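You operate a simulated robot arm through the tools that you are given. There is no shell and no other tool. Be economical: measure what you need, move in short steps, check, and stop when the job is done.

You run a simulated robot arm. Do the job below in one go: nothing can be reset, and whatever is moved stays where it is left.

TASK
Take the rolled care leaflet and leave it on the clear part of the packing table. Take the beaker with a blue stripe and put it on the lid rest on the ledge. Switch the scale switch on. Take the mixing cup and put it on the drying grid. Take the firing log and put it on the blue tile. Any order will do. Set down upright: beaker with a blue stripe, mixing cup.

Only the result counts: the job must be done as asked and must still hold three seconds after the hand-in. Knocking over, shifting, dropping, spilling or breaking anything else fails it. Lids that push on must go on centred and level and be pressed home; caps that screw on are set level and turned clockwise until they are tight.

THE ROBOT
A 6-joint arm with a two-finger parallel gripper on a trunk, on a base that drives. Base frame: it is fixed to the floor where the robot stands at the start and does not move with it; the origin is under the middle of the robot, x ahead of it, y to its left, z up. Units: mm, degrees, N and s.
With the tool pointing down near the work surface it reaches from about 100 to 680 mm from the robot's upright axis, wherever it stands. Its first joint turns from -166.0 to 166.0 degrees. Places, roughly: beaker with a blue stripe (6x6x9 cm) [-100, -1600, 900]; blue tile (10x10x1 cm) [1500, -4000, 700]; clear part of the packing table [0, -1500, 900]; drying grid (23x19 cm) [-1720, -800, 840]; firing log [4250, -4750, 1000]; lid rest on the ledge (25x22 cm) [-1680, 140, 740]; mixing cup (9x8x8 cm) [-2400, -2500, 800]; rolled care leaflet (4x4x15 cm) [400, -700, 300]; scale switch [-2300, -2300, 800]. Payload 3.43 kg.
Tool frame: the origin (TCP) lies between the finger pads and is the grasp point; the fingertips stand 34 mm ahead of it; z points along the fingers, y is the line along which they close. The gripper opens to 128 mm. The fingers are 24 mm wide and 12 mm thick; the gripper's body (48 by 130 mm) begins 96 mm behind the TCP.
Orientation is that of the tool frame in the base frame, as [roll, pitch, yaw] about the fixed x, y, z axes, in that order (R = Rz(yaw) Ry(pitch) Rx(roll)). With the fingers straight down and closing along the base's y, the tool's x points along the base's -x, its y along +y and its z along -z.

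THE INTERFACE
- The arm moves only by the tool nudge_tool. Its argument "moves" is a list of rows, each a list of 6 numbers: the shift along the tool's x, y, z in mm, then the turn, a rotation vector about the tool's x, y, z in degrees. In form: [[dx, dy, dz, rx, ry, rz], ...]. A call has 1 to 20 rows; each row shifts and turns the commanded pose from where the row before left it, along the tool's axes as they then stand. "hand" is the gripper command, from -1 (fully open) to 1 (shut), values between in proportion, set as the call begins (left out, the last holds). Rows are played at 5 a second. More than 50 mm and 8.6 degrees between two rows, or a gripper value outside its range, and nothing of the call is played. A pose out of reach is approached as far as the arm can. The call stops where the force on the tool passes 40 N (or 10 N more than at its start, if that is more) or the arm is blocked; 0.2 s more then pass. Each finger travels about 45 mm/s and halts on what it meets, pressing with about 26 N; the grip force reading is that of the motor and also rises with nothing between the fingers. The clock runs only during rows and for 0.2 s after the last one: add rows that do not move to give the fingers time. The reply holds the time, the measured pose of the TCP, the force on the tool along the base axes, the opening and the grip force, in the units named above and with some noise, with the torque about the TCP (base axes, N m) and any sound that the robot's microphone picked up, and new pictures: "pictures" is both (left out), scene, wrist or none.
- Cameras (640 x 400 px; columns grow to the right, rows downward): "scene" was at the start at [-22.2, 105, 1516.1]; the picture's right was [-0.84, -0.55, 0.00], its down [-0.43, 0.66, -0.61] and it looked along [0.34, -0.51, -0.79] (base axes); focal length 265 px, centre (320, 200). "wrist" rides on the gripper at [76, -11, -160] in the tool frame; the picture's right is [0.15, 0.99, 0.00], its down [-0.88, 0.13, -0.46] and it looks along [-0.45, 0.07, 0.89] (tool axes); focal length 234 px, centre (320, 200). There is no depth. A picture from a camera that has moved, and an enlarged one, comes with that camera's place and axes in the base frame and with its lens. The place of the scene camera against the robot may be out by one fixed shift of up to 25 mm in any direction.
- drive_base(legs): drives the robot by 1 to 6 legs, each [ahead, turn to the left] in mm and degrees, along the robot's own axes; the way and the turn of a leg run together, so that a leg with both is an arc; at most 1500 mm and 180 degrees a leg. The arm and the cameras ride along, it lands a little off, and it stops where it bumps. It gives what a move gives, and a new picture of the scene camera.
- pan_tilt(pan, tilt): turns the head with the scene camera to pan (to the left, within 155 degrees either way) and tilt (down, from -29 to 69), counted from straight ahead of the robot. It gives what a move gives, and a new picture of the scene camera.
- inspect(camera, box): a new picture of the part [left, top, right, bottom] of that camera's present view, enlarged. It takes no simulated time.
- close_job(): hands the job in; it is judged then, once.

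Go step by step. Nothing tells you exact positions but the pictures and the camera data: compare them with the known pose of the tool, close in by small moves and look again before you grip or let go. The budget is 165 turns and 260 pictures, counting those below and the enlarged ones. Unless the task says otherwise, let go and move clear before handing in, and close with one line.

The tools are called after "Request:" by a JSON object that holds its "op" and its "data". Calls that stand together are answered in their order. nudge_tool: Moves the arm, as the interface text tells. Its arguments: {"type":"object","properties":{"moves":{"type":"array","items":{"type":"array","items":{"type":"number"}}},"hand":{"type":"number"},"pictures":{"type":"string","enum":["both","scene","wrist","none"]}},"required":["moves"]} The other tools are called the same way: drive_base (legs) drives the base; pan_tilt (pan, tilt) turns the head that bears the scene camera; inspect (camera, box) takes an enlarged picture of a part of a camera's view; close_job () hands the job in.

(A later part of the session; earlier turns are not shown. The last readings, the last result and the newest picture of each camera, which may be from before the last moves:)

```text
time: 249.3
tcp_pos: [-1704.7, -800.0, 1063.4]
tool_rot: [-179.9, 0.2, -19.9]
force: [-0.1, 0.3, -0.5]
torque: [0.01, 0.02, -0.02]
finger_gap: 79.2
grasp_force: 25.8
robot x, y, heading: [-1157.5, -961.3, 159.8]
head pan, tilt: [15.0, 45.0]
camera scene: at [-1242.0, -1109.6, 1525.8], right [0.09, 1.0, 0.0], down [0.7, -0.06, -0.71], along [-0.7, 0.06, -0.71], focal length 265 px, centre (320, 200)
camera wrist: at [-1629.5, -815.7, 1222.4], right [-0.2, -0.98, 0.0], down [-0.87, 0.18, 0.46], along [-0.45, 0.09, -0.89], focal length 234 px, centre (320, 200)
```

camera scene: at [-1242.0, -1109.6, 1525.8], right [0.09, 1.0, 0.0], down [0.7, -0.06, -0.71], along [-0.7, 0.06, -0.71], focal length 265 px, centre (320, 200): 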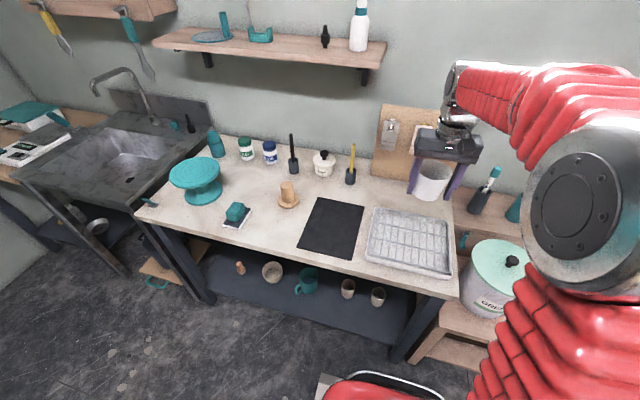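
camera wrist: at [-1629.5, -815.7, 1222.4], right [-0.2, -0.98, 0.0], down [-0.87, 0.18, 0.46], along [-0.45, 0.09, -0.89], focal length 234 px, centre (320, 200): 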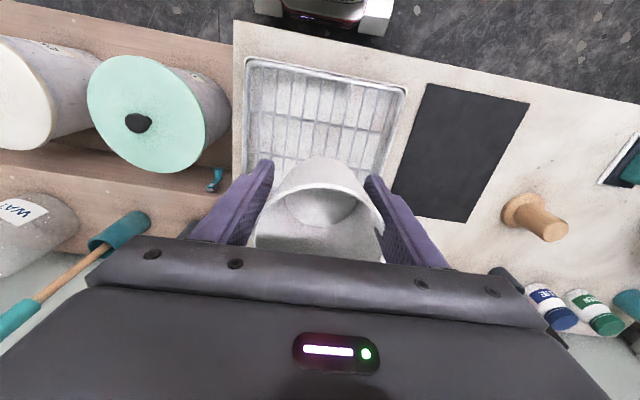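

Request:
{"op": "nudge_tool", "data": {"moves": [[-11, 0, 30, 0, 0, 0], [0, 0, 40, 0, 0, 0], [0, 0, 40, 0, 0, 0], [0, 0, 30, 0, 0, 0], [0, 0, 0, 0, 0, 0]]}}

Request:
{"op": "inspect", "data": {"camera": "scene", "box": [360, 150, 480, 280]}}

```text
time: 250.5
tcp_pos: [-1716.7, -795.8, 921.6]
tool_rot: [-179.9, 0.1, -19.9]
force: [-0.6, -0.1, -0.1]
torque: [0.0, -0.04, 0.0]
finger_gap: 78.9
grasp_force: 25.7
robot x, y, heading: [-1157.5, -957.2, 159.6]
head pan, tilt: [15.0, 45.0]
camera scene: at [-1242.0, -1109.6, 1525.8], right [0.09, 1.0, 0.0], down [0.7, -0.06, -0.71], along [-0.7, 0.06, -0.71], focal length 265 px, centre (320, 200)
camera wrist: at [-1640.2, -811.1, 1081.6], right [-0.2, -0.98, 0.0], down [-0.87, 0.18, 0.46], along [-0.45, 0.09, -0.89], focal length 234 px, centre (320, 200)
```

scene: 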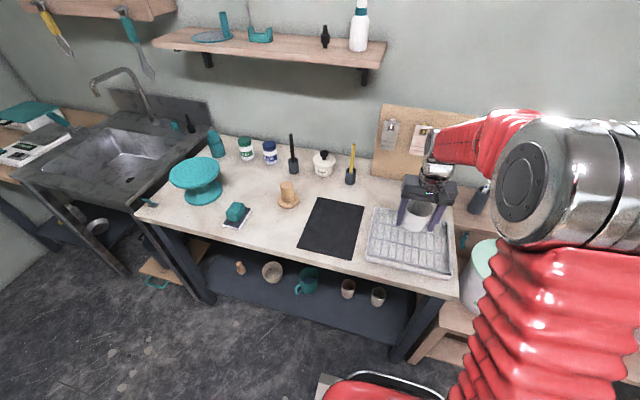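
wrist: 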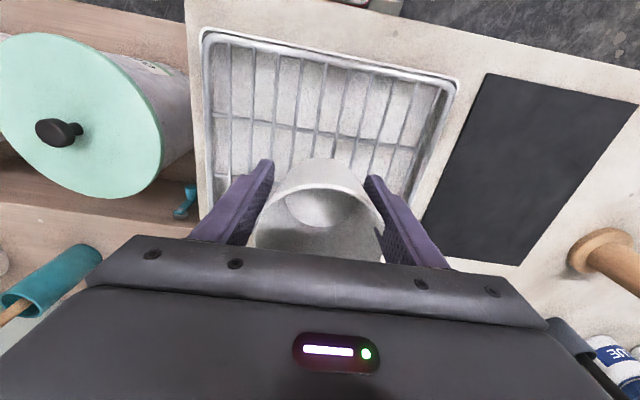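

```text
3.08 times, centred on (420, 215) of scene
camera zoom: at [-1242.0, -1109.6, 1525.8], right [0.09, 1.0, 0.0], down [0.7, -0.06, -0.71], along [-0.7, 0.06, -0.71], focal length 816 px, centre (12, 154)
```

zoom: 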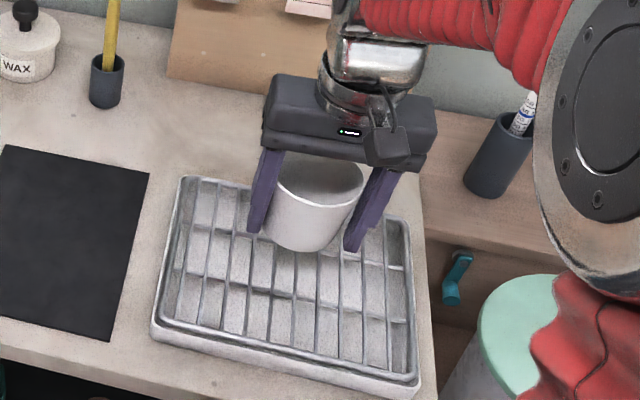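

Request:
{"op": "nudge_tool", "data": {"moves": [[0, 0, 10, 0, 0, 0], [0, 0, 5, 0, 0, 0], [0, 0, 3, 0, 0, 0], [0, 0, 3, 0, 0, 0], [0, 0, 0, 0, 0, 0]], "pictures": "none"}}

Request:
{"op": "nudge_tool", "data": {"moves": [[0, 0, 2.5, 0, 0, 0], [0, 0, 2.5, 0, 0, 0], [0, 0, 2.5, 0, 0, 0], [0, 0, 0, 0, 0, 0]], "pictures": "wrist"}}

Request:
{"op": "inspect", "data": {"camera": "scene", "box": [360, 150, 480, 280]}}

```text
time: 251.7
tcp_pos: [-1715.6, -794.9, 901.9]
tool_rot: [-180.0, 0.1, -19.9]
force: [0.9, 0.3, -0.4]
torque: [0.02, -0.01, 0.02]
finger_gap: 78.9
grasp_force: 25.8
robot x, y, heading: [-1161.2, -957.8, 159.7]
head pan, tilt: [15.0, 45.0]
```

```text
time: 252.7
tcp_pos: [-1715.6, -795.2, 894.1]
tool_rot: [-179.9, 0.3, -19.9]
force: [0.3, 0.5, -0.5]
torque: [0.02, 0.0, 0.0]
finger_gap: 78.9
grasp_force: 26.1
robot x, y, heading: [-1160.7, -953.2, 159.9]
head pan, tilt: [15.0, 45.0]
camera wrist: at [-1640.2, -811.2, 1053.6], right [-0.2, -0.98, 0.0], down [-0.87, 0.18, 0.46], along [-0.45, 0.09, -0.89], focal length 234 px, centre (320, 200)
```

wrist: 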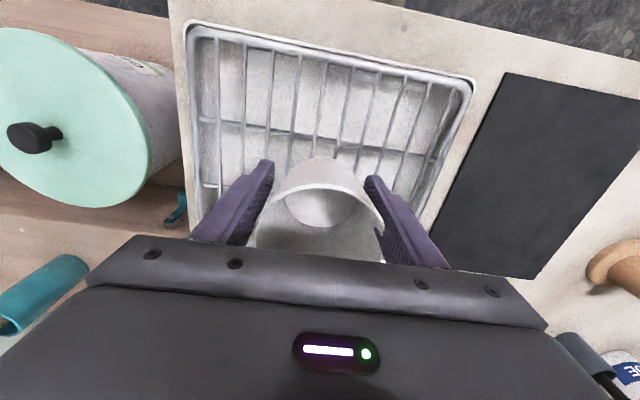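

```text
3.08 times, centred on (420, 215) of scene
camera zoom: at [-1242.1, -1109.6, 1525.8], right [0.09, 1.0, 0.0], down [0.7, -0.06, -0.71], along [-0.7, 0.06, -0.71], focal length 816 px, centre (12, 154)
```

zoom: 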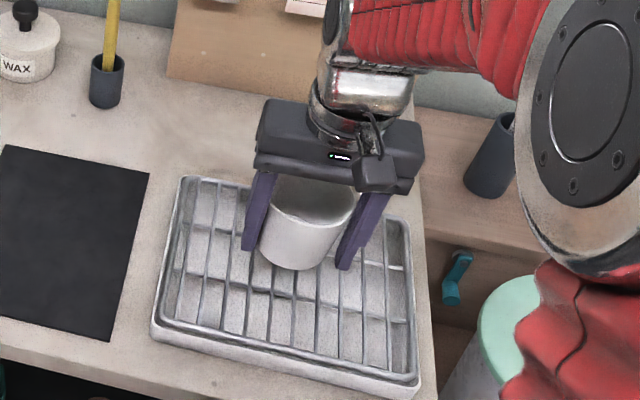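

Request:
{"op": "nudge_tool", "data": {"moves": [[0, 0, 2, 0, 0, 0], [0, 0, 2, 0, 0, 0], [0, 0, 2, 0, 0, 0], [0, 0, 0, 0, 0, 0]], "pictures": "none"}}

Request:
{"op": "nudge_tool", "data": {"moves": [[0, 0, 1.5, 0, 0, 0], [0, 0, 1.5, 0, 0, 0], [0, 0, 1.5, 0, 0, 0], [0, 0, 0, 0, 0, 0]], "pictures": "wrist"}}

```text
time: 253.7
tcp_pos: [-1716.5, -796.2, 888.2]
tool_rot: [-179.8, 0.2, -19.9]
force: [0.3, -0.7, -0.5]
torque: [-0.02, -0.02, -0.01]
finger_gap: 79.0
grasp_force: 25.5
robot x, y, heading: [-1162.1, -956.1, 159.9]
head pan, tilt: [15.0, 45.0]
```

```text
time: 254.7
tcp_pos: [-1715.7, -796.8, 883.8]
tool_rot: [-179.9, 0.2, -20.0]
force: [-0.5, 0.3, -1.4]
torque: [-0.01, 0.01, 0.04]
finger_gap: 78.9
grasp_force: 26.0
robot x, y, heading: [-1158.5, -958.8, 160.0]
head pan, tilt: [15.0, 45.0]
camera wrist: at [-1640.1, -811.3, 1043.5], right [-0.2, -0.98, 0.0], down [-0.87, 0.18, 0.46], along [-0.45, 0.09, -0.89], focal length 234 px, centre (320, 200)
```

wrist: 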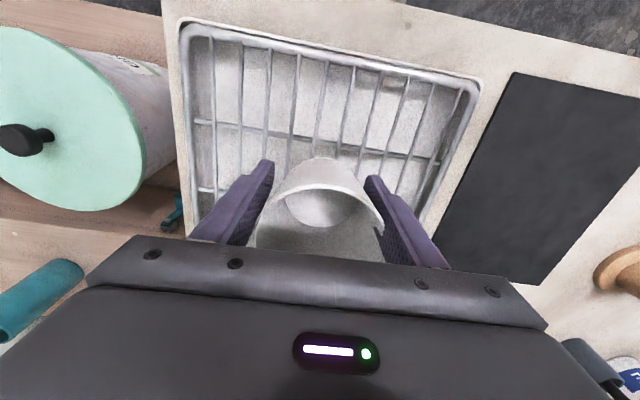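

Request:
{"op": "nudge_tool", "data": {"moves": [[0, 0, 1.5, 0, 0, 0], [0, 0, 1.5, 0, 0, 0], [0, 0, 1.5, 0, 0, 0], [0, 0, 0, 0, 0, 0]], "pictures": "none"}}

Request:
{"op": "nudge_tool", "data": {"moves": [[0, 0, 1.5, 0, 0, 0], [0, 0, 1.5, 0, 0, 0], [0, 0, 0, 0, 0, 0]], "pictures": "none"}}

Request:
{"op": "inspect", "data": {"camera": "scene", "box": [360, 150, 480, 280]}}

```text
time: 255.7
tcp_pos: [-1715.4, -795.4, 879.8]
tool_rot: [-179.9, 0.2, -19.8]
force: [1.2, -0.4, -0.9]
torque: [-0.04, -0.03, -0.06]
finger_gap: 78.6
grasp_force: 25.7
robot x, y, heading: [-1162.3, -953.1, 160.2]
head pan, tilt: [15.0, 45.0]
```

```text
time: 256.5
tcp_pos: [-1714.4, -796.6, 876.9]
tool_rot: [-179.9, 0.3, -19.8]
force: [0.5, -0.3, 0.4]
torque: [-0.03, -0.04, 0.02]
finger_gap: 78.5
grasp_force: 26.3
robot x, y, heading: [-1157.3, -956.5, 159.9]
head pan, tilt: [15.0, 45.0]
```

```text
3.08 times, centred on (420, 215) of scene
camera zoom: at [-1242.1, -1109.6, 1525.8], right [0.09, 1.0, 0.0], down [0.7, -0.06, -0.71], along [-0.7, 0.06, -0.71], focal length 816 px, centre (12, 154)
```

zoom: 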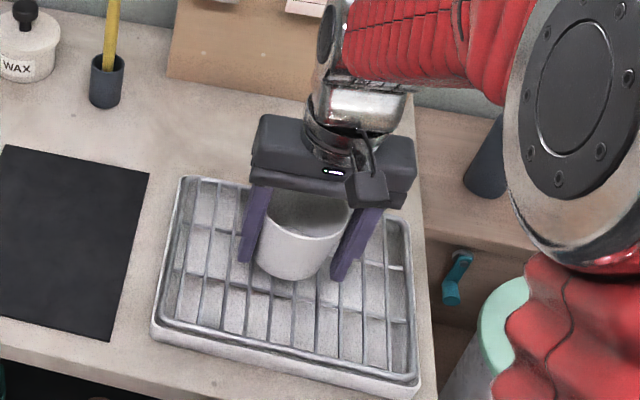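

Request:
{"op": "nudge_tool", "data": {"moves": [[0, 0, 1.5, 0, 0, 0], [0, 0, 1.5, 0, 0, 0], [0, 0, 0, 0, 0, 0]], "pictures": "none"}}

Request:
{"op": "nudge_tool", "data": {"moves": [[0, 0, 1.5, 0, 0, 0], [0, 0, 1.5, 0, 0, 0], [0, 0, 0, 0, 0, 0]], "pictures": "wrist"}}

```text
time: 257.3
tcp_pos: [-1715.5, -797.3, 873.3]
tool_rot: [-179.9, 0.2, -19.9]
force: [-0.7, 0.7, -1.1]
torque: [-0.01, 0.0, -0.04]
finger_gap: 78.3
grasp_force: 26.0
robot x, y, heading: [-1156.1, -956.6, 159.8]
head pan, tilt: [15.0, 45.0]
```

```text
time: 258.1
tcp_pos: [-1716.1, -796.8, 871.2]
tool_rot: [-180.0, 0.2, -20.0]
force: [3.4, -1.1, 15.4]
torque: [0.45, -0.04, -0.13]
finger_gap: 78.7
grasp_force: 26.0
robot x, y, heading: [-1161.3, -956.7, 159.8]
head pan, tilt: [15.0, 45.0]
camera wrist: at [-1639.9, -811.6, 1031.0], right [-0.2, -0.98, 0.0], down [-0.87, 0.18, 0.46], along [-0.45, 0.09, -0.89], focal length 234 px, centre (320, 200)
```

wrist: 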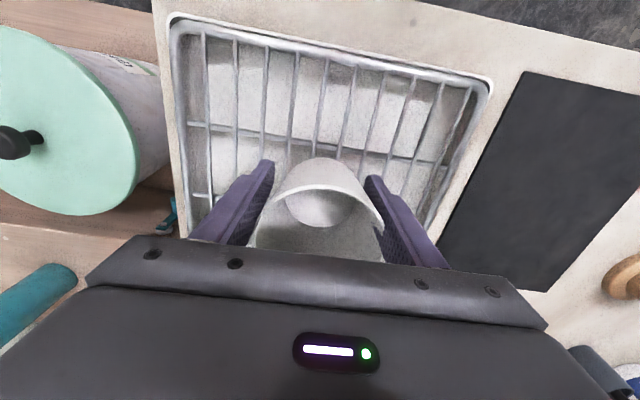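

Request:
{"op": "nudge_tool", "data": {"moves": [[0, 0, 1, 0, 0, 0], [0, 0, 0, 0, 0, 0]], "pictures": "none"}}

Request:
{"op": "nudge_tool", "data": {"moves": [[0, 0, 0, 0, 0, 0], [0, 0, 0, 0, 0, 0], [0, 0, 0, 0, 0, 0], [0, 0, 0, 0, 0, 0]], "hand": -0.625, "pictures": "wrist"}}

Request:
{"op": "inspect", "data": {"camera": "scene", "box": [360, 150, 480, 280]}}

```text
time: 258.7
tcp_pos: [-1715.7, -796.9, 870.7]
tool_rot: [180.0, 0.4, -19.9]
force: [-0.3, -5.4, 19.0]
torque: [0.46, 0.18, 0.11]
finger_gap: 78.0
grasp_force: 26.3
robot x, y, heading: [-1158.4, -954.4, 159.8]
head pan, tilt: [15.0, 45.0]
```

```text
time: 259.7
tcp_pos: [-1715.0, -796.0, 869.1]
tool_rot: [-179.9, 0.1, -19.9]
force: [0.4, 0.4, 3.2]
torque: [-0.19, 0.01, 0.0]
finger_gap: 103.5
grasp_force: 0.0
robot x, y, heading: [-1162.2, -956.3, 160.0]
head pan, tilt: [15.0, 45.0]
camera wrist: at [-1640.0, -811.4, 1028.8], right [-0.2, -0.98, 0.0], down [-0.87, 0.18, 0.46], along [-0.45, 0.09, -0.89], focal length 234 px, centre (320, 200)
```

wrist: 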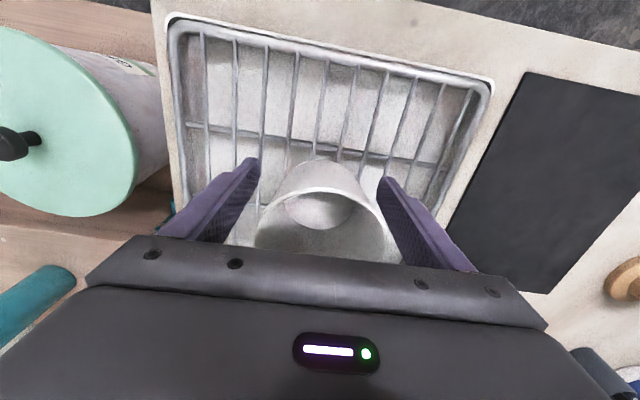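

```text
3.08 times, centred on (420, 215) of scene
camera zoom: at [-1242.0, -1109.6, 1525.8], right [0.09, 1.0, 0.0], down [0.7, -0.06, -0.71], along [-0.7, 0.06, -0.71], focal length 816 px, centre (12, 154)
```

zoom: 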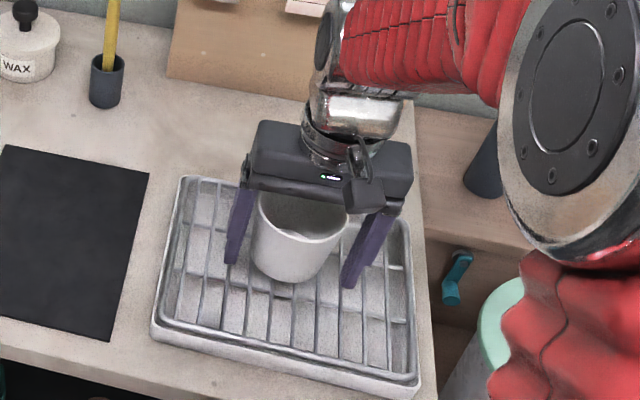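

Request:
{"op": "nudge_tool", "data": {"moves": [[0, 0, -5, 0, 0, 0], [0, 0, -20, 0, 0, 0], [0, 0, -40, 0, 0, 0], [0, 0, -40, 0, 0, 0], [0, 0, -40, 0, 0, 0], [0, 0, -40, 0, 0, 0], [0, 0, 0, 0, 0, 0]], "pictures": "wrist"}}

Request:
{"op": "inspect", "data": {"camera": "scene", "box": [360, 150, 480, 280]}}

```text
time: 261.3
tcp_pos: [-1714.2, -796.2, 1055.4]
tool_rot: [-179.9, 0.1, -19.9]
force: [0.2, 0.3, 0.1]
torque: [-0.01, 0.01, 0.01]
finger_gap: 103.9
grasp_force: 0.1
robot x, y, heading: [-1155.6, -957.5, 159.9]
head pan, tilt: [15.0, 45.0]
camera wrist: at [-1638.4, -811.9, 1214.9], right [-0.2, -0.98, 0.0], down [-0.87, 0.18, 0.46], along [-0.45, 0.09, -0.89], focal length 234 px, centre (320, 200)
```

wrist: 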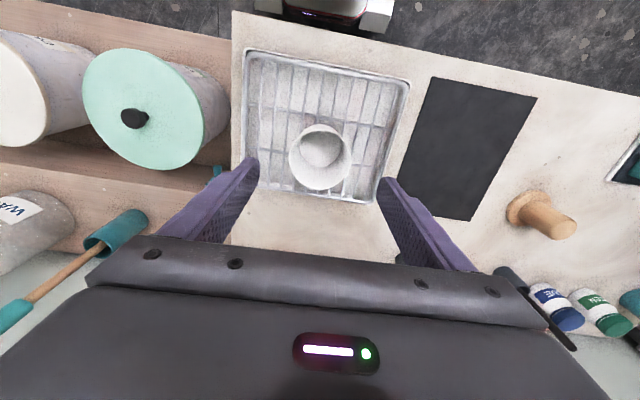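

```text
3.08 times, centred on (420, 215) of scene
camera zoom: at [-1242.0, -1109.6, 1525.8], right [0.09, 1.0, 0.0], down [0.7, -0.06, -0.71], along [-0.7, 0.06, -0.71], focal length 816 px, centre (12, 154)
```

zoom: 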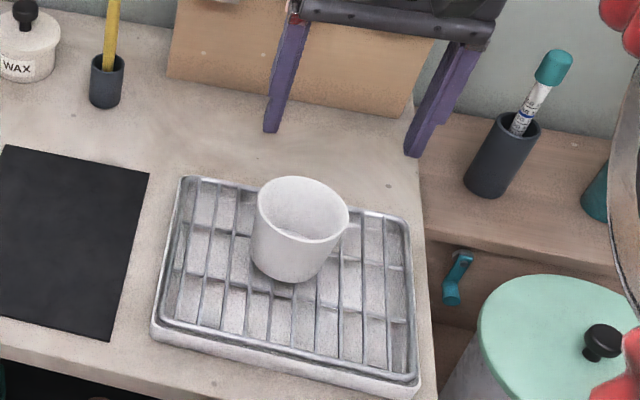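

The cup stands upright on the grid. Next is the firing log, far across the room. I'll retract the arm, back off and turn down the aisle.

Request:
{"op": "nudge_tool", "data": {"moves": [[40, 0, 0, 0, 0, 0], [40, 0, 0, 0, 0, 0], [40, 0, 0, 0, 0, 0], [40, 0, 0, 0, 0, 0], [0, 0, 0, 0, 0, 0]], "pictures": "none", "hand": -1}}

Request:
{"op": "drive_base", "data": {"legs": [[-150, 0], [0, 30], [0, 30], [0, 30]]}}

Request:
{"op": "drive_base", "data": {"legs": [[550, 0], [540, 0], [0, 30], [0, 30], [0, 30]]}}

Request:
{"op": "pan_tilt", "data": {"pan": 0, "tilt": 22}}

```text
time: 262.5
tcp_pos: [-1563.5, -851.0, 1054.9]
tool_rot: [-179.9, 0.2, -19.8]
force: [-0.3, -0.4, -0.1]
torque: [-0.02, -0.01, 0.01]
finger_gap: 128.1
grasp_force: 0.0
robot x, y, heading: [-1160.5, -955.7, 159.8]
head pan, tilt: [15.0, 45.0]
```

```text
time: 270.3
tcp_pos: [-1125.7, -1416.5, 1054.7]
tool_rot: [-179.9, 0.2, 70.2]
force: [-0.4, -0.2, 1.0]
torque: [0.0, 0.03, -0.03]
finger_gap: 127.9
grasp_force: 0.1
robot x, y, heading: [-1061.4, -994.6, -110.7]
head pan, tilt: [15.0, 45.0]
camera scene: at [-902.9, -1065.1, 1525.8], right [-1.0, 0.1, 0.0], down [0.07, 0.7, -0.71], along [-0.07, -0.7, -0.71], focal length 265 px, centre (320, 200)
```

scene: 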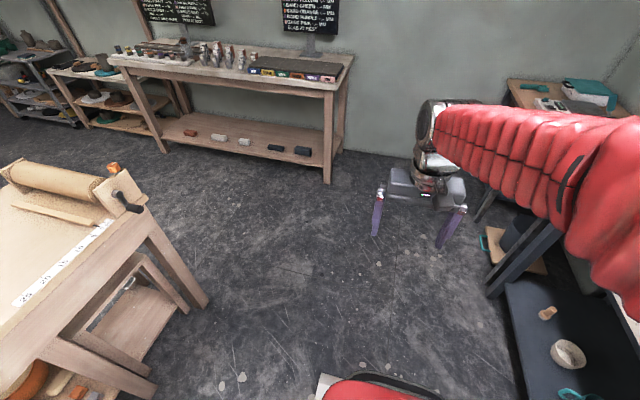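

```text
time: 284.1
tcp_pos: [-1026.1, -2082.9, 1054.9]
tool_rot: [-179.9, 0.1, 159.9]
force: [-0.4, -0.4, 0.1]
torque: [-0.02, 0.02, -0.01]
finger_gap: 127.9
grasp_force: 0.1
robot x, y, heading: [-1466.4, -2056.2, -21.4]
head pan, tilt: [15.0, 45.0]
camera scene: at [-1382.4, -1887.2, 1525.8], right [-0.11, -0.99, 0.0], down [-0.7, 0.08, -0.71], along [0.7, -0.08, -0.71], focal length 265 px, centre (320, 200)
```

scene: 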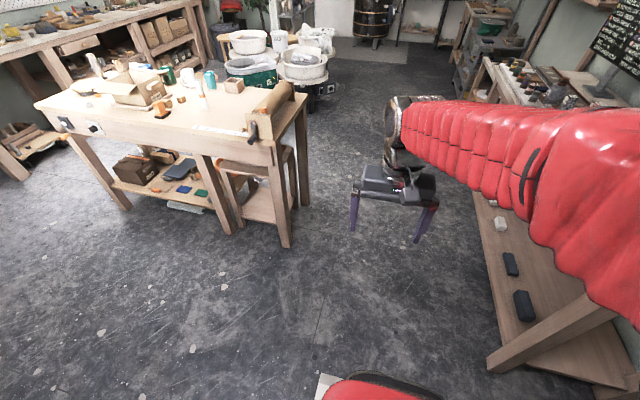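

```text
time: 284.9
tcp_pos: [-1025.6, -2082.8, 1055.6]
tool_rot: [-180.0, 0.1, 159.9]
force: [0.1, 0.3, 0.5]
torque: [0.0, -0.01, -0.03]
finger_gap: 127.8
grasp_force: 0.0
robot x, y, heading: [-1462.4, -2058.8, -21.6]
head pan, tilt: [0.0, 22.0]
camera scene: at [-1377.1, -1911.9, 1561.1], right [-0.37, -0.93, 0.0], down [-0.35, 0.14, -0.93], along [0.86, -0.34, -0.38], focal length 265 px, centre (320, 200)
```

scene: 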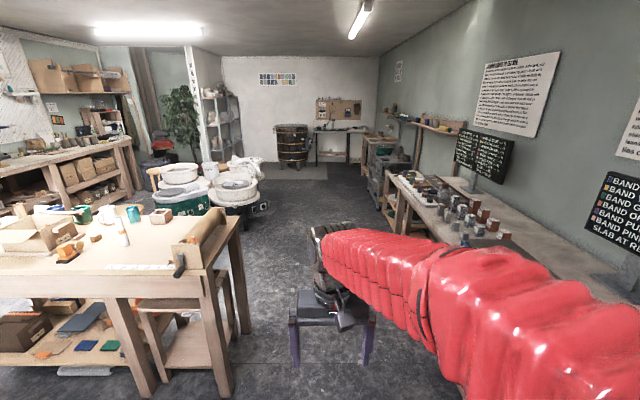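

Request:
{"op": "inspect", "data": {"camera": "scene", "box": [260, 80, 460, 220]}}

```text
2.86 times, centred on (360, 150) of scene
camera zoom: at [-1377.1, -1911.9, 1561.1], right [-0.37, -0.93, 0.0], down [-0.35, 0.14, -0.93], along [0.86, -0.34, -0.38], focal length 758 px, centre (206, 343)
```

zoom: 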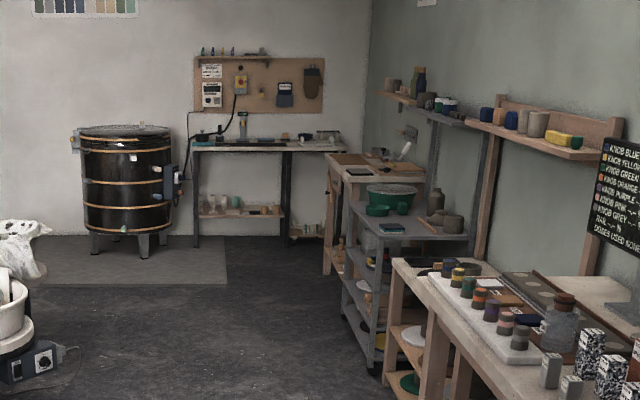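

The corridor is clear. The log seems to be the dark book hung on the board at the far wall, and the blue tile sits on the grey metal shelf on the right. Driving down.

Request:
{"op": "drive_base", "data": {"legs": [[0, -2.4], [1240, 0], [1230, 0], [1230, 0]]}}

Request:
{"op": "pan_tilt", "data": {"pan": -20, "tilt": 20}}

```text
time: 308.9
tcp_pos: [2369.6, -3575.3, 1055.5]
tool_rot: [-179.9, 0.1, 157.7]
force: [0.1, 0.2, -0.5]
torque: [-0.01, 0.02, 0.0]
finger_gap: 127.8
grasp_force: 0.1
robot x, y, heading: [1934.8, -3535.7, -23.6]
head pan, tilt: [0.0, 22.0]
camera scene: at [2026.3, -3392.0, 1561.2], right [-0.4, -0.92, 0.0], down [-0.34, 0.15, -0.93], along [0.85, -0.37, -0.37], focal length 265 px, centre (320, 200)
```

scene: 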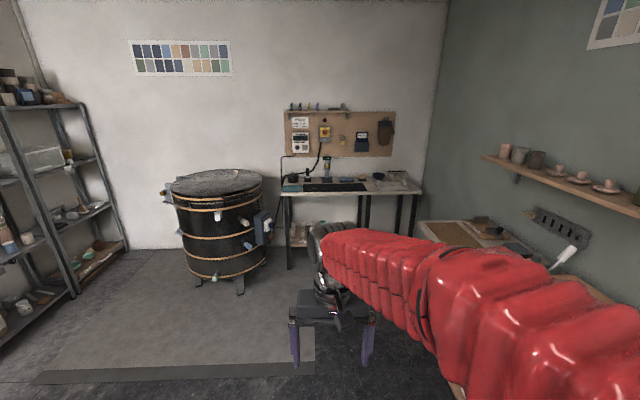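

```text
time: 309.7
tcp_pos: [2372.0, -3575.9, 1056.3]
tool_rot: [-179.9, 0.2, 157.7]
force: [1.1, 0.3, -0.1]
torque: [0.0, 0.01, 0.02]
finger_gap: 128.2
grasp_force: 0.1
robot x, y, heading: [1935.1, -3534.2, -23.7]
head pan, tilt: [-20.0, 20.0]
camera scene: at [2008.7, -3419.0, 1564.4], right [-0.69, -0.73, 0.0], down [-0.25, 0.24, -0.94], along [0.68, -0.65, -0.34], focal length 265 px, centre (320, 200)
```

scene: 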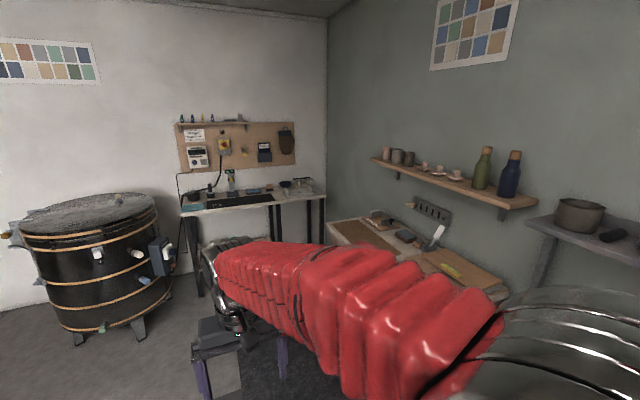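

Request:
{"op": "inspect", "data": {"camera": "scene", "box": [160, 100, 340, 220]}}

```text
3.33 times, centred on (250, 160) of scene
camera zoom: at [2008.7, -3419.0, 1564.4], right [-0.69, -0.73, 0.0], down [-0.25, 0.24, -0.94], along [0.68, -0.65, -0.34], focal length 884 px, centre (553, 333)
```

zoom: 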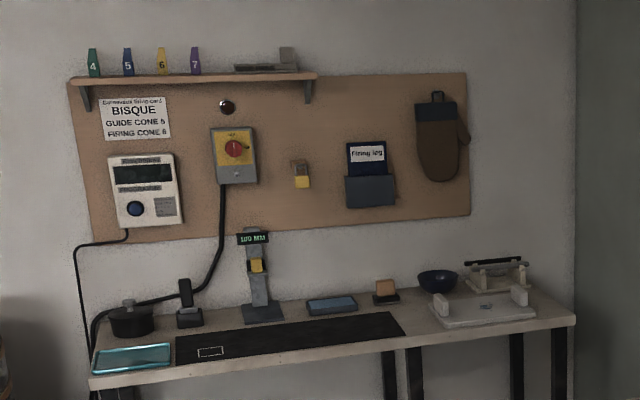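

The firing log is a booklet standing in a pocket on the board. I'll drive closer for a better look.

Request:
{"op": "drive_base", "data": {"legs": [[0, -5.8], [820, 0], [700, 0], [0, 8.9]]}}

Request:
{"op": "pan_tilt", "data": {"pan": -15, "tilt": 30}}

```text
time: 321.2
tcp_pos: [3688.6, -4292.9, 1054.9]
tool_rot: [-179.9, 0.1, 160.7]
force: [0.4, 0.3, 0.9]
torque: [0.03, -0.02, 0.01]
finger_gap: 128.0
grasp_force: 0.1
robot x, y, heading: [3252.1, -4275.7, -20.6]
head pan, tilt: [-20.0, 20.0]
camera scene: at [3318.5, -4157.9, 1564.4], right [-0.65, -0.76, 0.0], down [-0.26, 0.22, -0.94], along [0.71, -0.61, -0.34], focal length 265 px, centre (320, 200)
```

scene: 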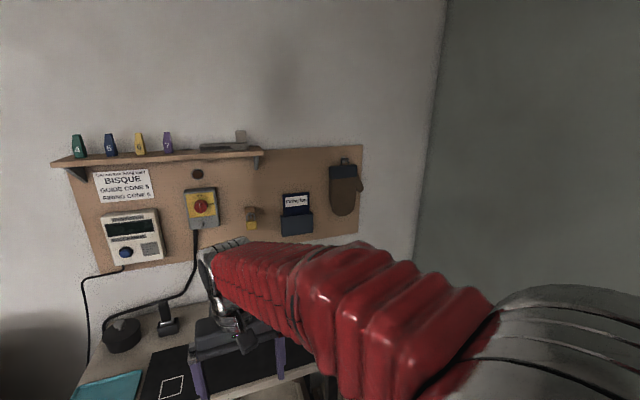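

```text
time: 321.9
tcp_pos: [3688.8, -4292.3, 1055.9]
tool_rot: [-179.8, 0.2, 160.8]
force: [-0.1, 0.4, -0.6]
torque: [0.02, 0.01, -0.02]
finger_gap: 128.2
grasp_force: 0.1
robot x, y, heading: [3251.6, -4277.8, -20.6]
head pan, tilt: [-15.0, 30.0]
camera scene: at [3321.3, -4150.0, 1548.4], right [-0.58, -0.81, 0.0], down [-0.41, 0.29, -0.87], along [0.7, -0.5, -0.5], focal length 265 px, centre (320, 200)
```

scene: 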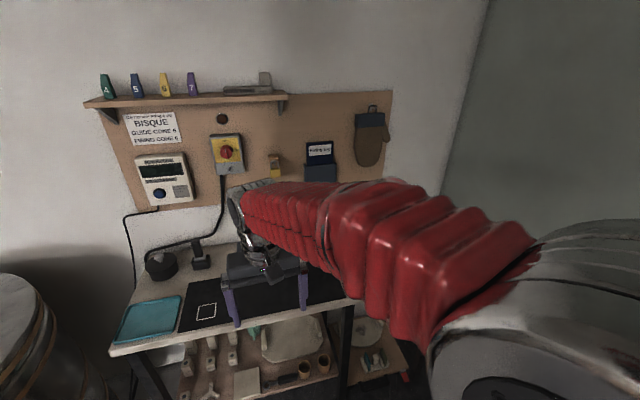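

I'll tip the tool to horizontal, facing the board, with fingers closing across the booklet's width.

Request:
{"op": "nudge_tool", "data": {"moves": [[-20, 0, -10, 0, -8.2, 0], [-21.2, 0, -7, 0, -8.2, 0], [-22, 0, -4, 0, -8.2, 0], [-22.3, 0, -0.8, 0, -8.2, 0], [-22.2, 0, 2.4, 0, -8.2, 0], [-21.7, 0, 5.6, 0, -8.2, 0], [-20.6, 0, 8.6, 0, -8.2, 0], [-19.2, 0, 11.4, 0, -8.2, 0], [-17.4, 0, 14.1, 0, -8.2, 0], [-15.2, 0, 16.4, 0, -8.2, 0], [-12.7, 0, 18.4, 0, -8, 0], [0, 0, 0, 0, 0, 0]]}}

```text
time: 324.5
tcp_pos: [3897.3, -4365.2, 1167.8]
tool_rot: [-8.4, 89.7, -27.6]
force: [-0.3, 0.2, 0.3]
torque: [0.03, 0.0, -0.02]
finger_gap: 128.1
grasp_force: 0.1
robot x, y, heading: [3250.1, -4276.4, -20.3]
head pan, tilt: [-15.0, 30.0]
camera scene: at [3321.3, -4149.9, 1548.4], right [-0.58, -0.81, 0.0], down [-0.41, 0.29, -0.87], along [0.7, -0.5, -0.5], focal length 265 px, centre (320, 200)
camera wrist: at [3741.8, -4322.7, 1091.0], right [0.33, 0.93, -0.15], down [-0.39, 0.27, 0.88], along [0.86, -0.23, 0.46], focal length 234 px, centre (320, 200)
```

scene: 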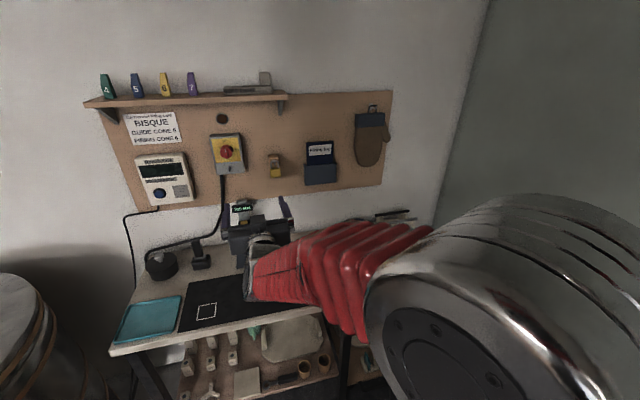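
wrist: 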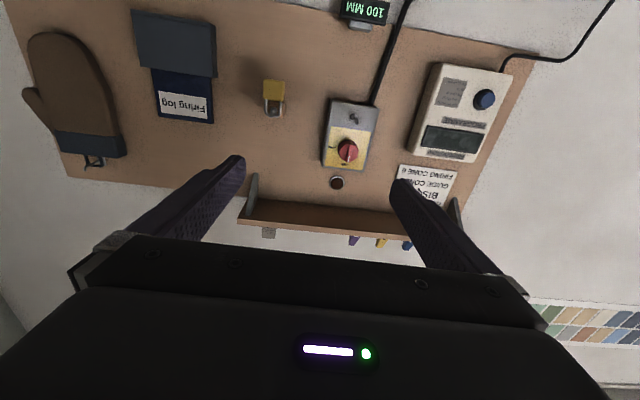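

Triangulating puts the booklet near (4095,-4700,1190), about 105 mm wide. I'll line up laterally.

Request:
{"op": "nudge_tool", "data": {"moves": [[-4, -40, 0, 0, 0, 0], [-4, -40, 0, 0, 0, 0], [-4, -40, 0, 0, 0, 0], [-4, -40, 0, 0, 0, 0], [-4, -40, 0, 0, 0, 0], [0, -40, 0, 0, 0, 0], [0, 0, 0, 0, 0, 0]]}}

```text
time: 326.1
tcp_pos: [3862.9, -4434.8, 1183.9]
tool_rot: [-155.3, 89.9, -176.0]
force: [-0.2, 0.4, 0.1]
torque: [0.03, -0.01, -0.02]
finger_gap: 127.8
grasp_force: 0.0
out of reach, approached as far as the arm can: row 2, 3, 4, 5, 6
robot x, y, heading: [3251.3, -4277.4, -20.8]
head pan, tilt: [-15.0, 30.0]
camera scene: at [3321.3, -4149.9, 1548.4], right [-0.58, -0.81, 0.0], down [-0.41, 0.29, -0.87], along [0.7, -0.5, -0.5], focal length 265 px, centre (320, 200)
camera wrist: at [3709.0, -4388.6, 1108.7], right [0.35, 0.93, -0.15], down [-0.38, 0.28, 0.88], along [0.86, -0.25, 0.45], focal length 234 px, centre (320, 200)
```

scene: 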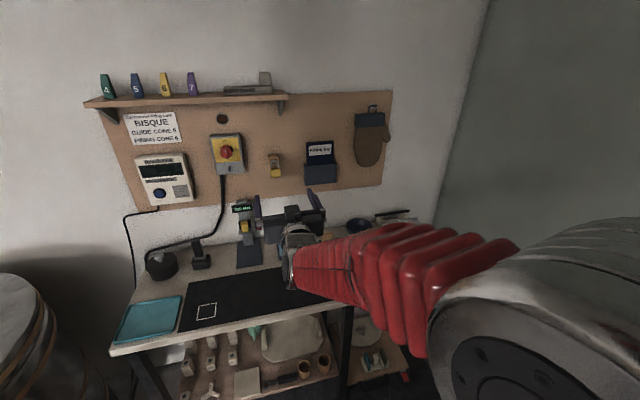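
wrist: 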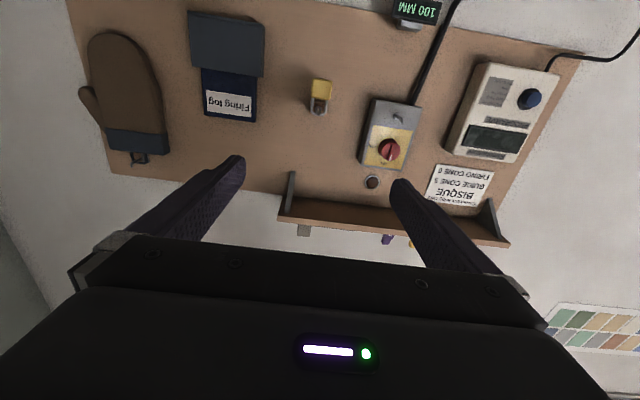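

The arm is at its limit there. I'll pull the tool back and test the lateral move at shorter reach.

Request:
{"op": "nudge_tool", "data": {"moves": [[0, 0, -40, 0, 0, 0], [0, 0, -40, 0, 0, 0], [0, 0, -40, 0, 0, 0], [0, 0, 0, 0, 0, 0], [0, -40, 0, 0, 0, 0], [0, -40, 0, 0, 0, 0], [0, -40, 0, 0, 0, 0], [0, -40, 0, 0, 0, 0], [0, 0, 0, 0, 0, 0]]}}

```text
time: 328.1
tcp_pos: [3749.1, -4410.1, 1201.3]
tool_rot: [-27.9, 89.9, -47.6]
force: [0.8, -0.5, 0.4]
torque: [-0.01, 0.0, 0.0]
finger_gap: 128.1
grasp_force: 0.1
out of reach, approached as far as the arm can: row 1, 3, 5, 6, 7, 8
robot x, y, heading: [3252.3, -4275.3, -20.6]
head pan, tilt: [-15.0, 30.0]
camera scene: at [3321.2, -4149.9, 1548.4], right [-0.58, -0.81, 0.0], down [-0.41, 0.29, -0.87], along [0.7, -0.5, -0.5], focal length 265 px, centre (320, 200)
camera wrist: at [3594.9, -4366.6, 1125.7], right [0.33, 0.93, -0.15], down [-0.39, 0.28, 0.88], along [0.86, -0.24, 0.45], focal length 234 px, centre (320, 200)
```

scene: 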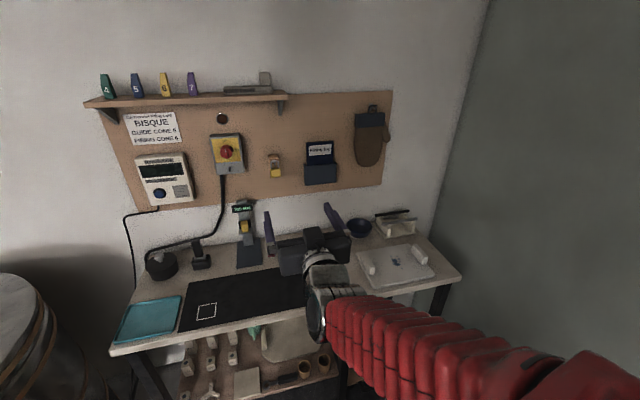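
wrist: 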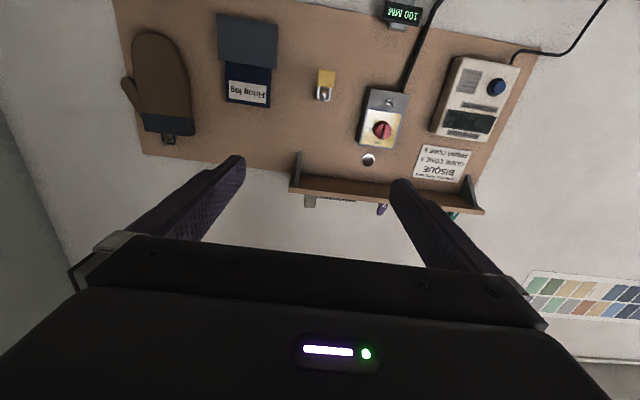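

The wrist seems to be at a joint limit in this posture. I'll try rolling the gripper half a turn about its own axis.

Request:
{"op": "nudge_tool", "data": {"moves": [[0, 40, 0, 0, 0, 0], [0, 40, 0, 0, 0, 0], [0, 0, 0, 0, 0, 8.5], [0, 0, 0, 0, 0, 8.5], [0, 0, 0, 0, 0, 8.5], [0, 0, 0, 0, 0, 8.5], [0, 0, 0, 0, 0, 8.5], [0, 0, 0, 0, 0, 8.5], [0, 0, 0, 0, 0, 8.5], [0, 0, 0, 0, 0, 8.5], [0, 0, 0, 0, 0, 8.5], [0, 0, 0, 0, 0, 8.5], [0, 0, 0, 0, 0, 0]], "pictures": "none"}}

```text
time: 330.9
tcp_pos: [3677.7, -4288.7, 1396.4]
tool_rot: [91.0, 5.7, 71.3]
force: [0.5, -0.2, -1.1]
torque: [0.02, -0.01, 0.03]
finger_gap: 128.0
grasp_force: 0.0
out of reach, approached as far as the arm can: row 5, 6, 7, 8, 9, 10, 11, 12
robot x, y, heading: [3253.6, -4273.0, -20.8]
head pan, tilt: [-15.0, 30.0]
```

Request:
{"op": "nudge_tool", "data": {"moves": [[0, 0, 0, 0, 0, 8.5], [0, 0, 0, 0, 0, 8.5], [0, 0, 0, 0, 0, 8.5], [0, 0, 0, 0, 0, 8.5], [0, 0, 0, 0, 0, 8.5], [0, 0, 0, 0, 0, 8.5], [0, 0, 0, 0, 0, 8.5], [0, 0, 0, 0, 0, 8.5], [0, 0, 0, 0, 0, 8.5], [0, 0, 0, 0, 0, 8.5], [0, 0, 0, 0, 0, 8], [0, 0, 0, 0, 0, 0]]}}

```text
time: 333.5
tcp_pos: [3627.2, -4408.3, 1471.3]
tool_rot: [82.9, -88.0, 78.2]
force: [-0.3, 0.7, 1.1]
torque: [-0.02, 0.0, -0.03]
finger_gap: 127.7
grasp_force: 0.0
out of reach, approached as far as the arm can: row 1, 2, 3, 4, 5, 6, 7, 8, 9, 10, 11
robot x, y, heading: [3248.8, -4275.1, -20.6]
head pan, tilt: [-15.0, 30.0]
camera scene: at [3321.0, -4149.8, 1548.4], right [-0.58, -0.81, 0.0], down [-0.41, 0.29, -0.87], along [0.7, -0.5, -0.5], focal length 265 px, centre (320, 200)
camera wrist: at [3480.7, -4343.4, 1546.4], right [-0.32, -0.93, 0.18], down [-0.48, -0.01, -0.88], along [0.82, -0.37, -0.44], focal length 234 px, centre (320, 200)
```

scene: 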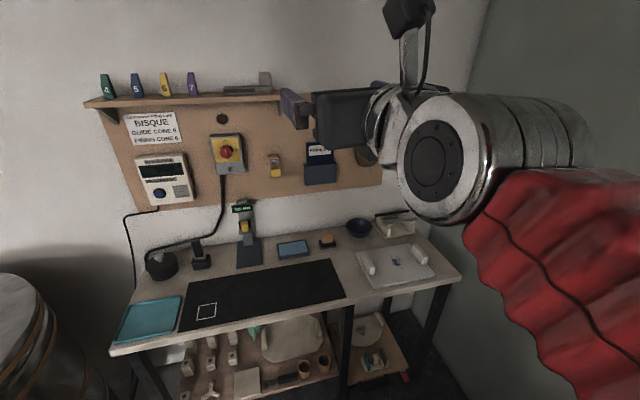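
wrist: 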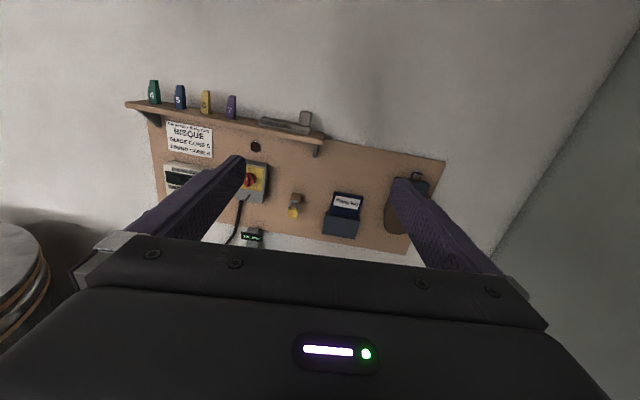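

Request:
{"op": "nudge_tool", "data": {"moves": [[0, -40, 0, 0, 0, 0], [0, -40, 0, 0, 0, 0], [0, 0, 40, 0, 0, 0], [0, 0, 40, 0, 0, 0], [0, 0, 40, 0, 0, 0], [0, 0, 0, 0, 0, 0], [0, 0, 0, 0, 0, 0]], "pictures": "scene"}}

```text
time: 335.1
tcp_pos: [3739.6, -4448.3, 1471.7]
tool_rot: [83.6, -87.8, 77.3]
force: [-0.2, -0.1, -0.6]
torque: [-0.03, -0.04, 0.01]
finger_gap: 128.1
grasp_force: 0.1
out of reach, approached as far as the arm can: row 1, 2
robot x, y, heading: [3254.6, -4276.6, -20.7]
head pan, tilt: [-15.0, 30.0]
camera scene: at [3321.1, -4149.9, 1548.4], right [-0.58, -0.81, 0.0], down [-0.41, 0.29, -0.87], along [0.7, -0.5, -0.5], focal length 265 px, centre (320, 200)
```

scene: 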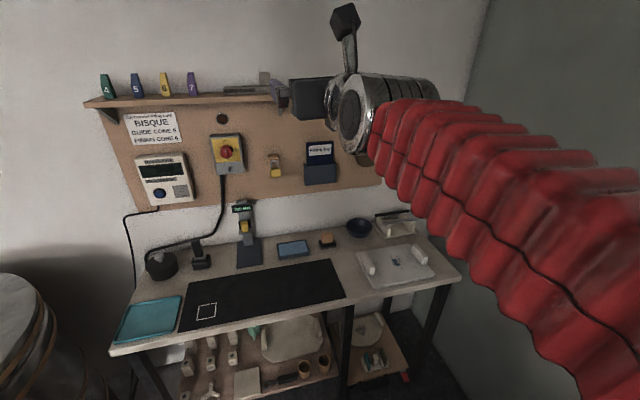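

Request:
{"op": "nudge_tool", "data": {"moves": [[0, 40, 0, 0, 0, 0], [0, 40, 0, 0, 0, 0], [0, 30, 0, 0, 0, 0], [-40, 0, 0, 0, 0, 0], [-40, 0, 0, 0, 0, 0], [-40, 0, 0, 0, 0, 0], [-40, 0, 0, 0, 0, 0], [-40, 0, 0, 0, 0, 0], [-40, 0, 0, 0, 0, 0], [0, 0, 0, 0, 0, 0]]}}

```text
time: 337.3
tcp_pos: [3703.3, -4559.7, 1236.3]
tool_rot: [83.6, -87.9, 77.2]
force: [0.0, 0.0, -0.6]
torque: [0.01, -0.06, 0.01]
finger_gap: 128.0
grasp_force: 0.0
robot x, y, heading: [3251.3, -4272.6, -20.5]
head pan, tilt: [-15.0, 30.0]
camera scene: at [3321.2, -4149.9, 1548.4], right [-0.58, -0.81, 0.0], down [-0.41, 0.29, -0.87], along [0.7, -0.5, -0.5], focal length 265 px, centre (320, 200)
camera wrist: at [3556.2, -4493.3, 1311.3], right [-0.32, -0.93, 0.18], down [-0.48, 0.0, -0.88], along [0.81, -0.37, -0.44], focal length 234 px, centre (320, 200)
```

scene: 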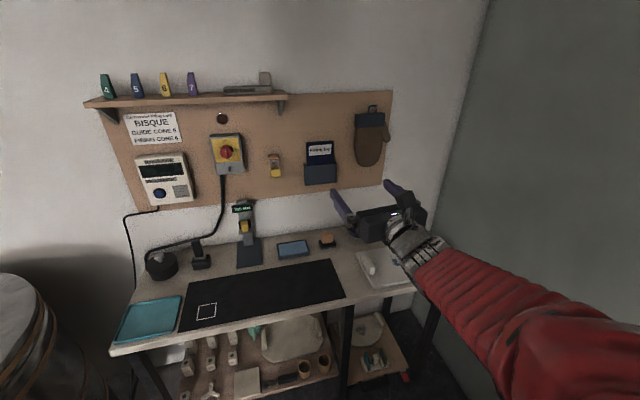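
wrist: 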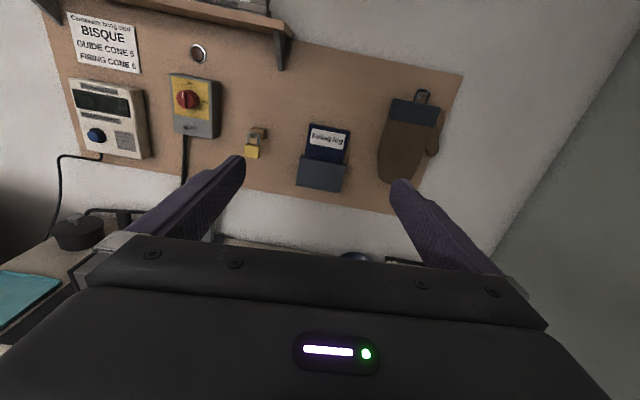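

This posture works and the camera is now upright. Book triangulates to (4135,-4741,1183). I'll align to the wall and test forward reach.

Request:
{"op": "nudge_tool", "data": {"moves": [[-23, 9, 0, -1.6, 0, 0], [-23, 9, 0, 0, 0, 1.9], [0, 0, 0, 0, -0.75, 0], [0, 0, 40, 0, 0, 0], [0, 0, 40, 0, 0, 0], [0, 0, 40, 0, 0, 0], [0, 0, 40, 0, 0, 0], [0, 0, 0, 0, 0, 0]]}}

```text
time: 339.1
tcp_pos: [3845.1, -4636.2, 1190.5]
tool_rot: [163.8, -89.5, -4.6]
force: [0.0, -0.5, 0.1]
torque: [0.02, -0.02, 0.0]
finger_gap: 127.8
grasp_force: 0.0
robot x, y, heading: [3251.9, -4278.1, -20.3]
head pan, tilt: [-15.0, 30.0]
camera scene: at [3321.4, -4150.0, 1548.4], right [-0.58, -0.81, 0.0], down [-0.41, 0.29, -0.87], along [0.7, -0.5, -0.5], focal length 265 px, centre (320, 200)
camera wrist: at [3700.6, -4568.5, 1266.9], right [-0.35, -0.92, 0.15], down [-0.48, 0.04, -0.88], along [0.8, -0.38, -0.46], focal length 234 px, centre (320, 200)
```

scene: 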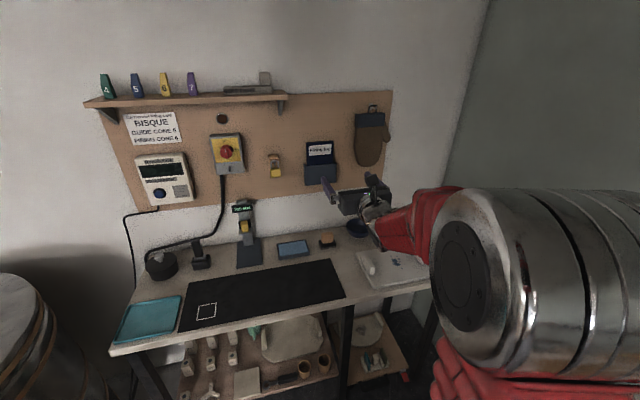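
wrist: 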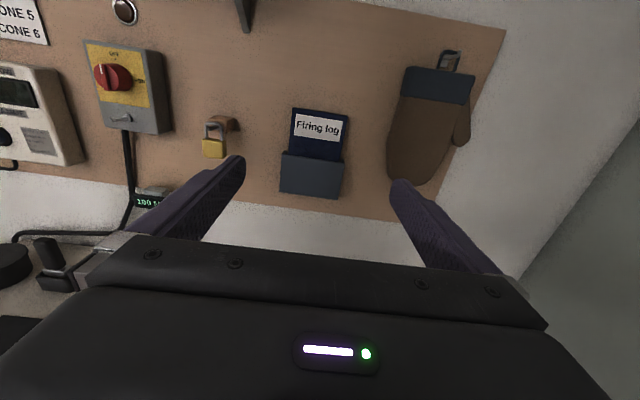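

Aligned: book about 98 mm wide, top at z≈1211, pocket top at z≈1125. I'll drive 210 mm nearer, with the gripper stopping short of the board.

Request:
{"op": "drive_base", "data": {"legs": [[210, 0]]}}

Request:
{"op": "nudge_tool", "data": {"moves": [[-17, 0, 0, 0, 0, 0], [0, 0, 0, 0, 0, 0]]}}

```text
time: 341.1
tcp_pos: [4040.8, -4711.3, 1189.5]
tool_rot: [163.1, -89.5, -4.0]
force: [-0.6, 0.3, 0.0]
torque: [-0.03, 0.03, 0.0]
finger_gap: 127.9
grasp_force: 0.0
robot x, y, heading: [3445.5, -4350.5, -20.8]
head pan, tilt: [-15.0, 30.0]
camera scene: at [3517.8, -4223.9, 1548.4], right [-0.58, -0.81, 0.0], down [-0.41, 0.29, -0.87], along [0.7, -0.5, -0.5], focal length 265 px, centre (320, 200)
```

scene: 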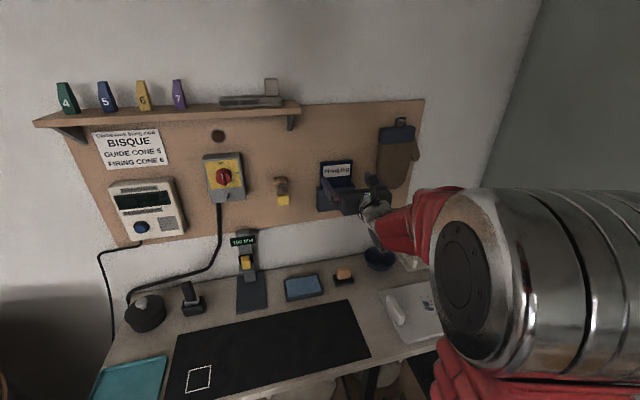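

```text
time: 341.7
tcp_pos: [4039.8, -4709.8, 1172.8]
tool_rot: [162.3, -89.4, -3.1]
force: [-1.6, -0.7, 0.1]
torque: [0.0, 0.02, 0.0]
finger_gap: 128.1
grasp_force: 0.2
robot x, y, heading: [3446.5, -4349.8, -20.8]
head pan, tilt: [-15.0, 30.0]
camera scene: at [3517.8, -4223.9, 1548.4], right [-0.58, -0.81, 0.0], down [-0.41, 0.29, -0.87], along [0.7, -0.5, -0.5], focal length 265 px, centre (320, 200)
camera wrist: at [3895.9, -4642.5, 1250.3], right [-0.35, -0.92, 0.15], down [-0.48, 0.04, -0.88], along [0.8, -0.38, -0.46], focal length 234 px, centre (320, 200)
```

scene: 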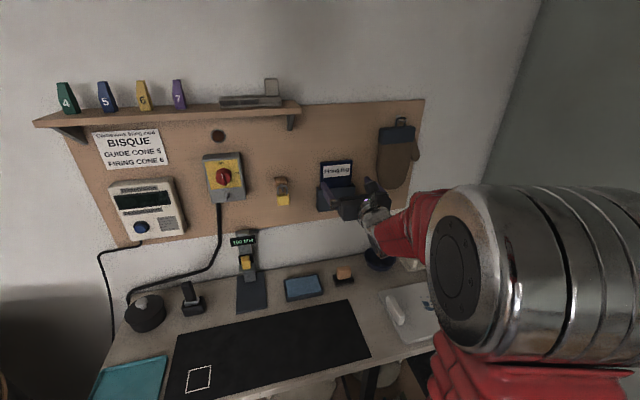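
wrist: 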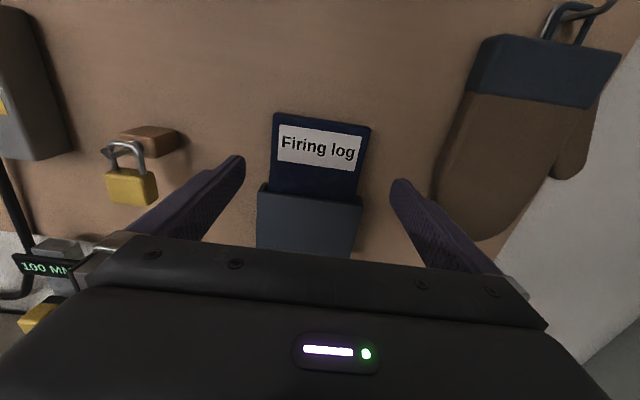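

Request:
{"op": "nudge_tool", "data": {"moves": [[0, 0, 25, 0, 0, 0], [0, 0, 20, 0, 0, 0], [0, 0, 0, 0, 0, 0]], "pictures": "wrist"}}

```text
time: 342.5
tcp_pos: [4083.0, -4725.8, 1172.6]
tool_rot: [164.3, -89.6, -5.2]
force: [-0.2, -0.9, -0.4]
torque: [-0.03, -0.01, -0.01]
finger_gap: 127.6
grasp_force: 0.0
robot x, y, heading: [3447.0, -4347.2, -20.7]
head pan, tilt: [-15.0, 30.0]
camera wrist: at [3938.4, -4658.5, 1249.6], right [-0.35, -0.92, 0.15], down [-0.48, 0.04, -0.88], along [0.8, -0.38, -0.46], focal length 234 px, centre (320, 200)
```

wrist: 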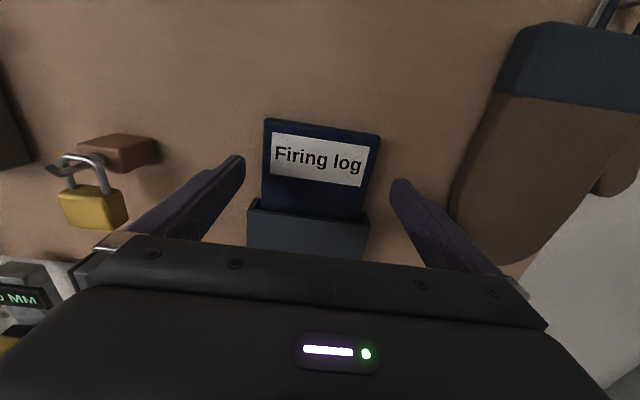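

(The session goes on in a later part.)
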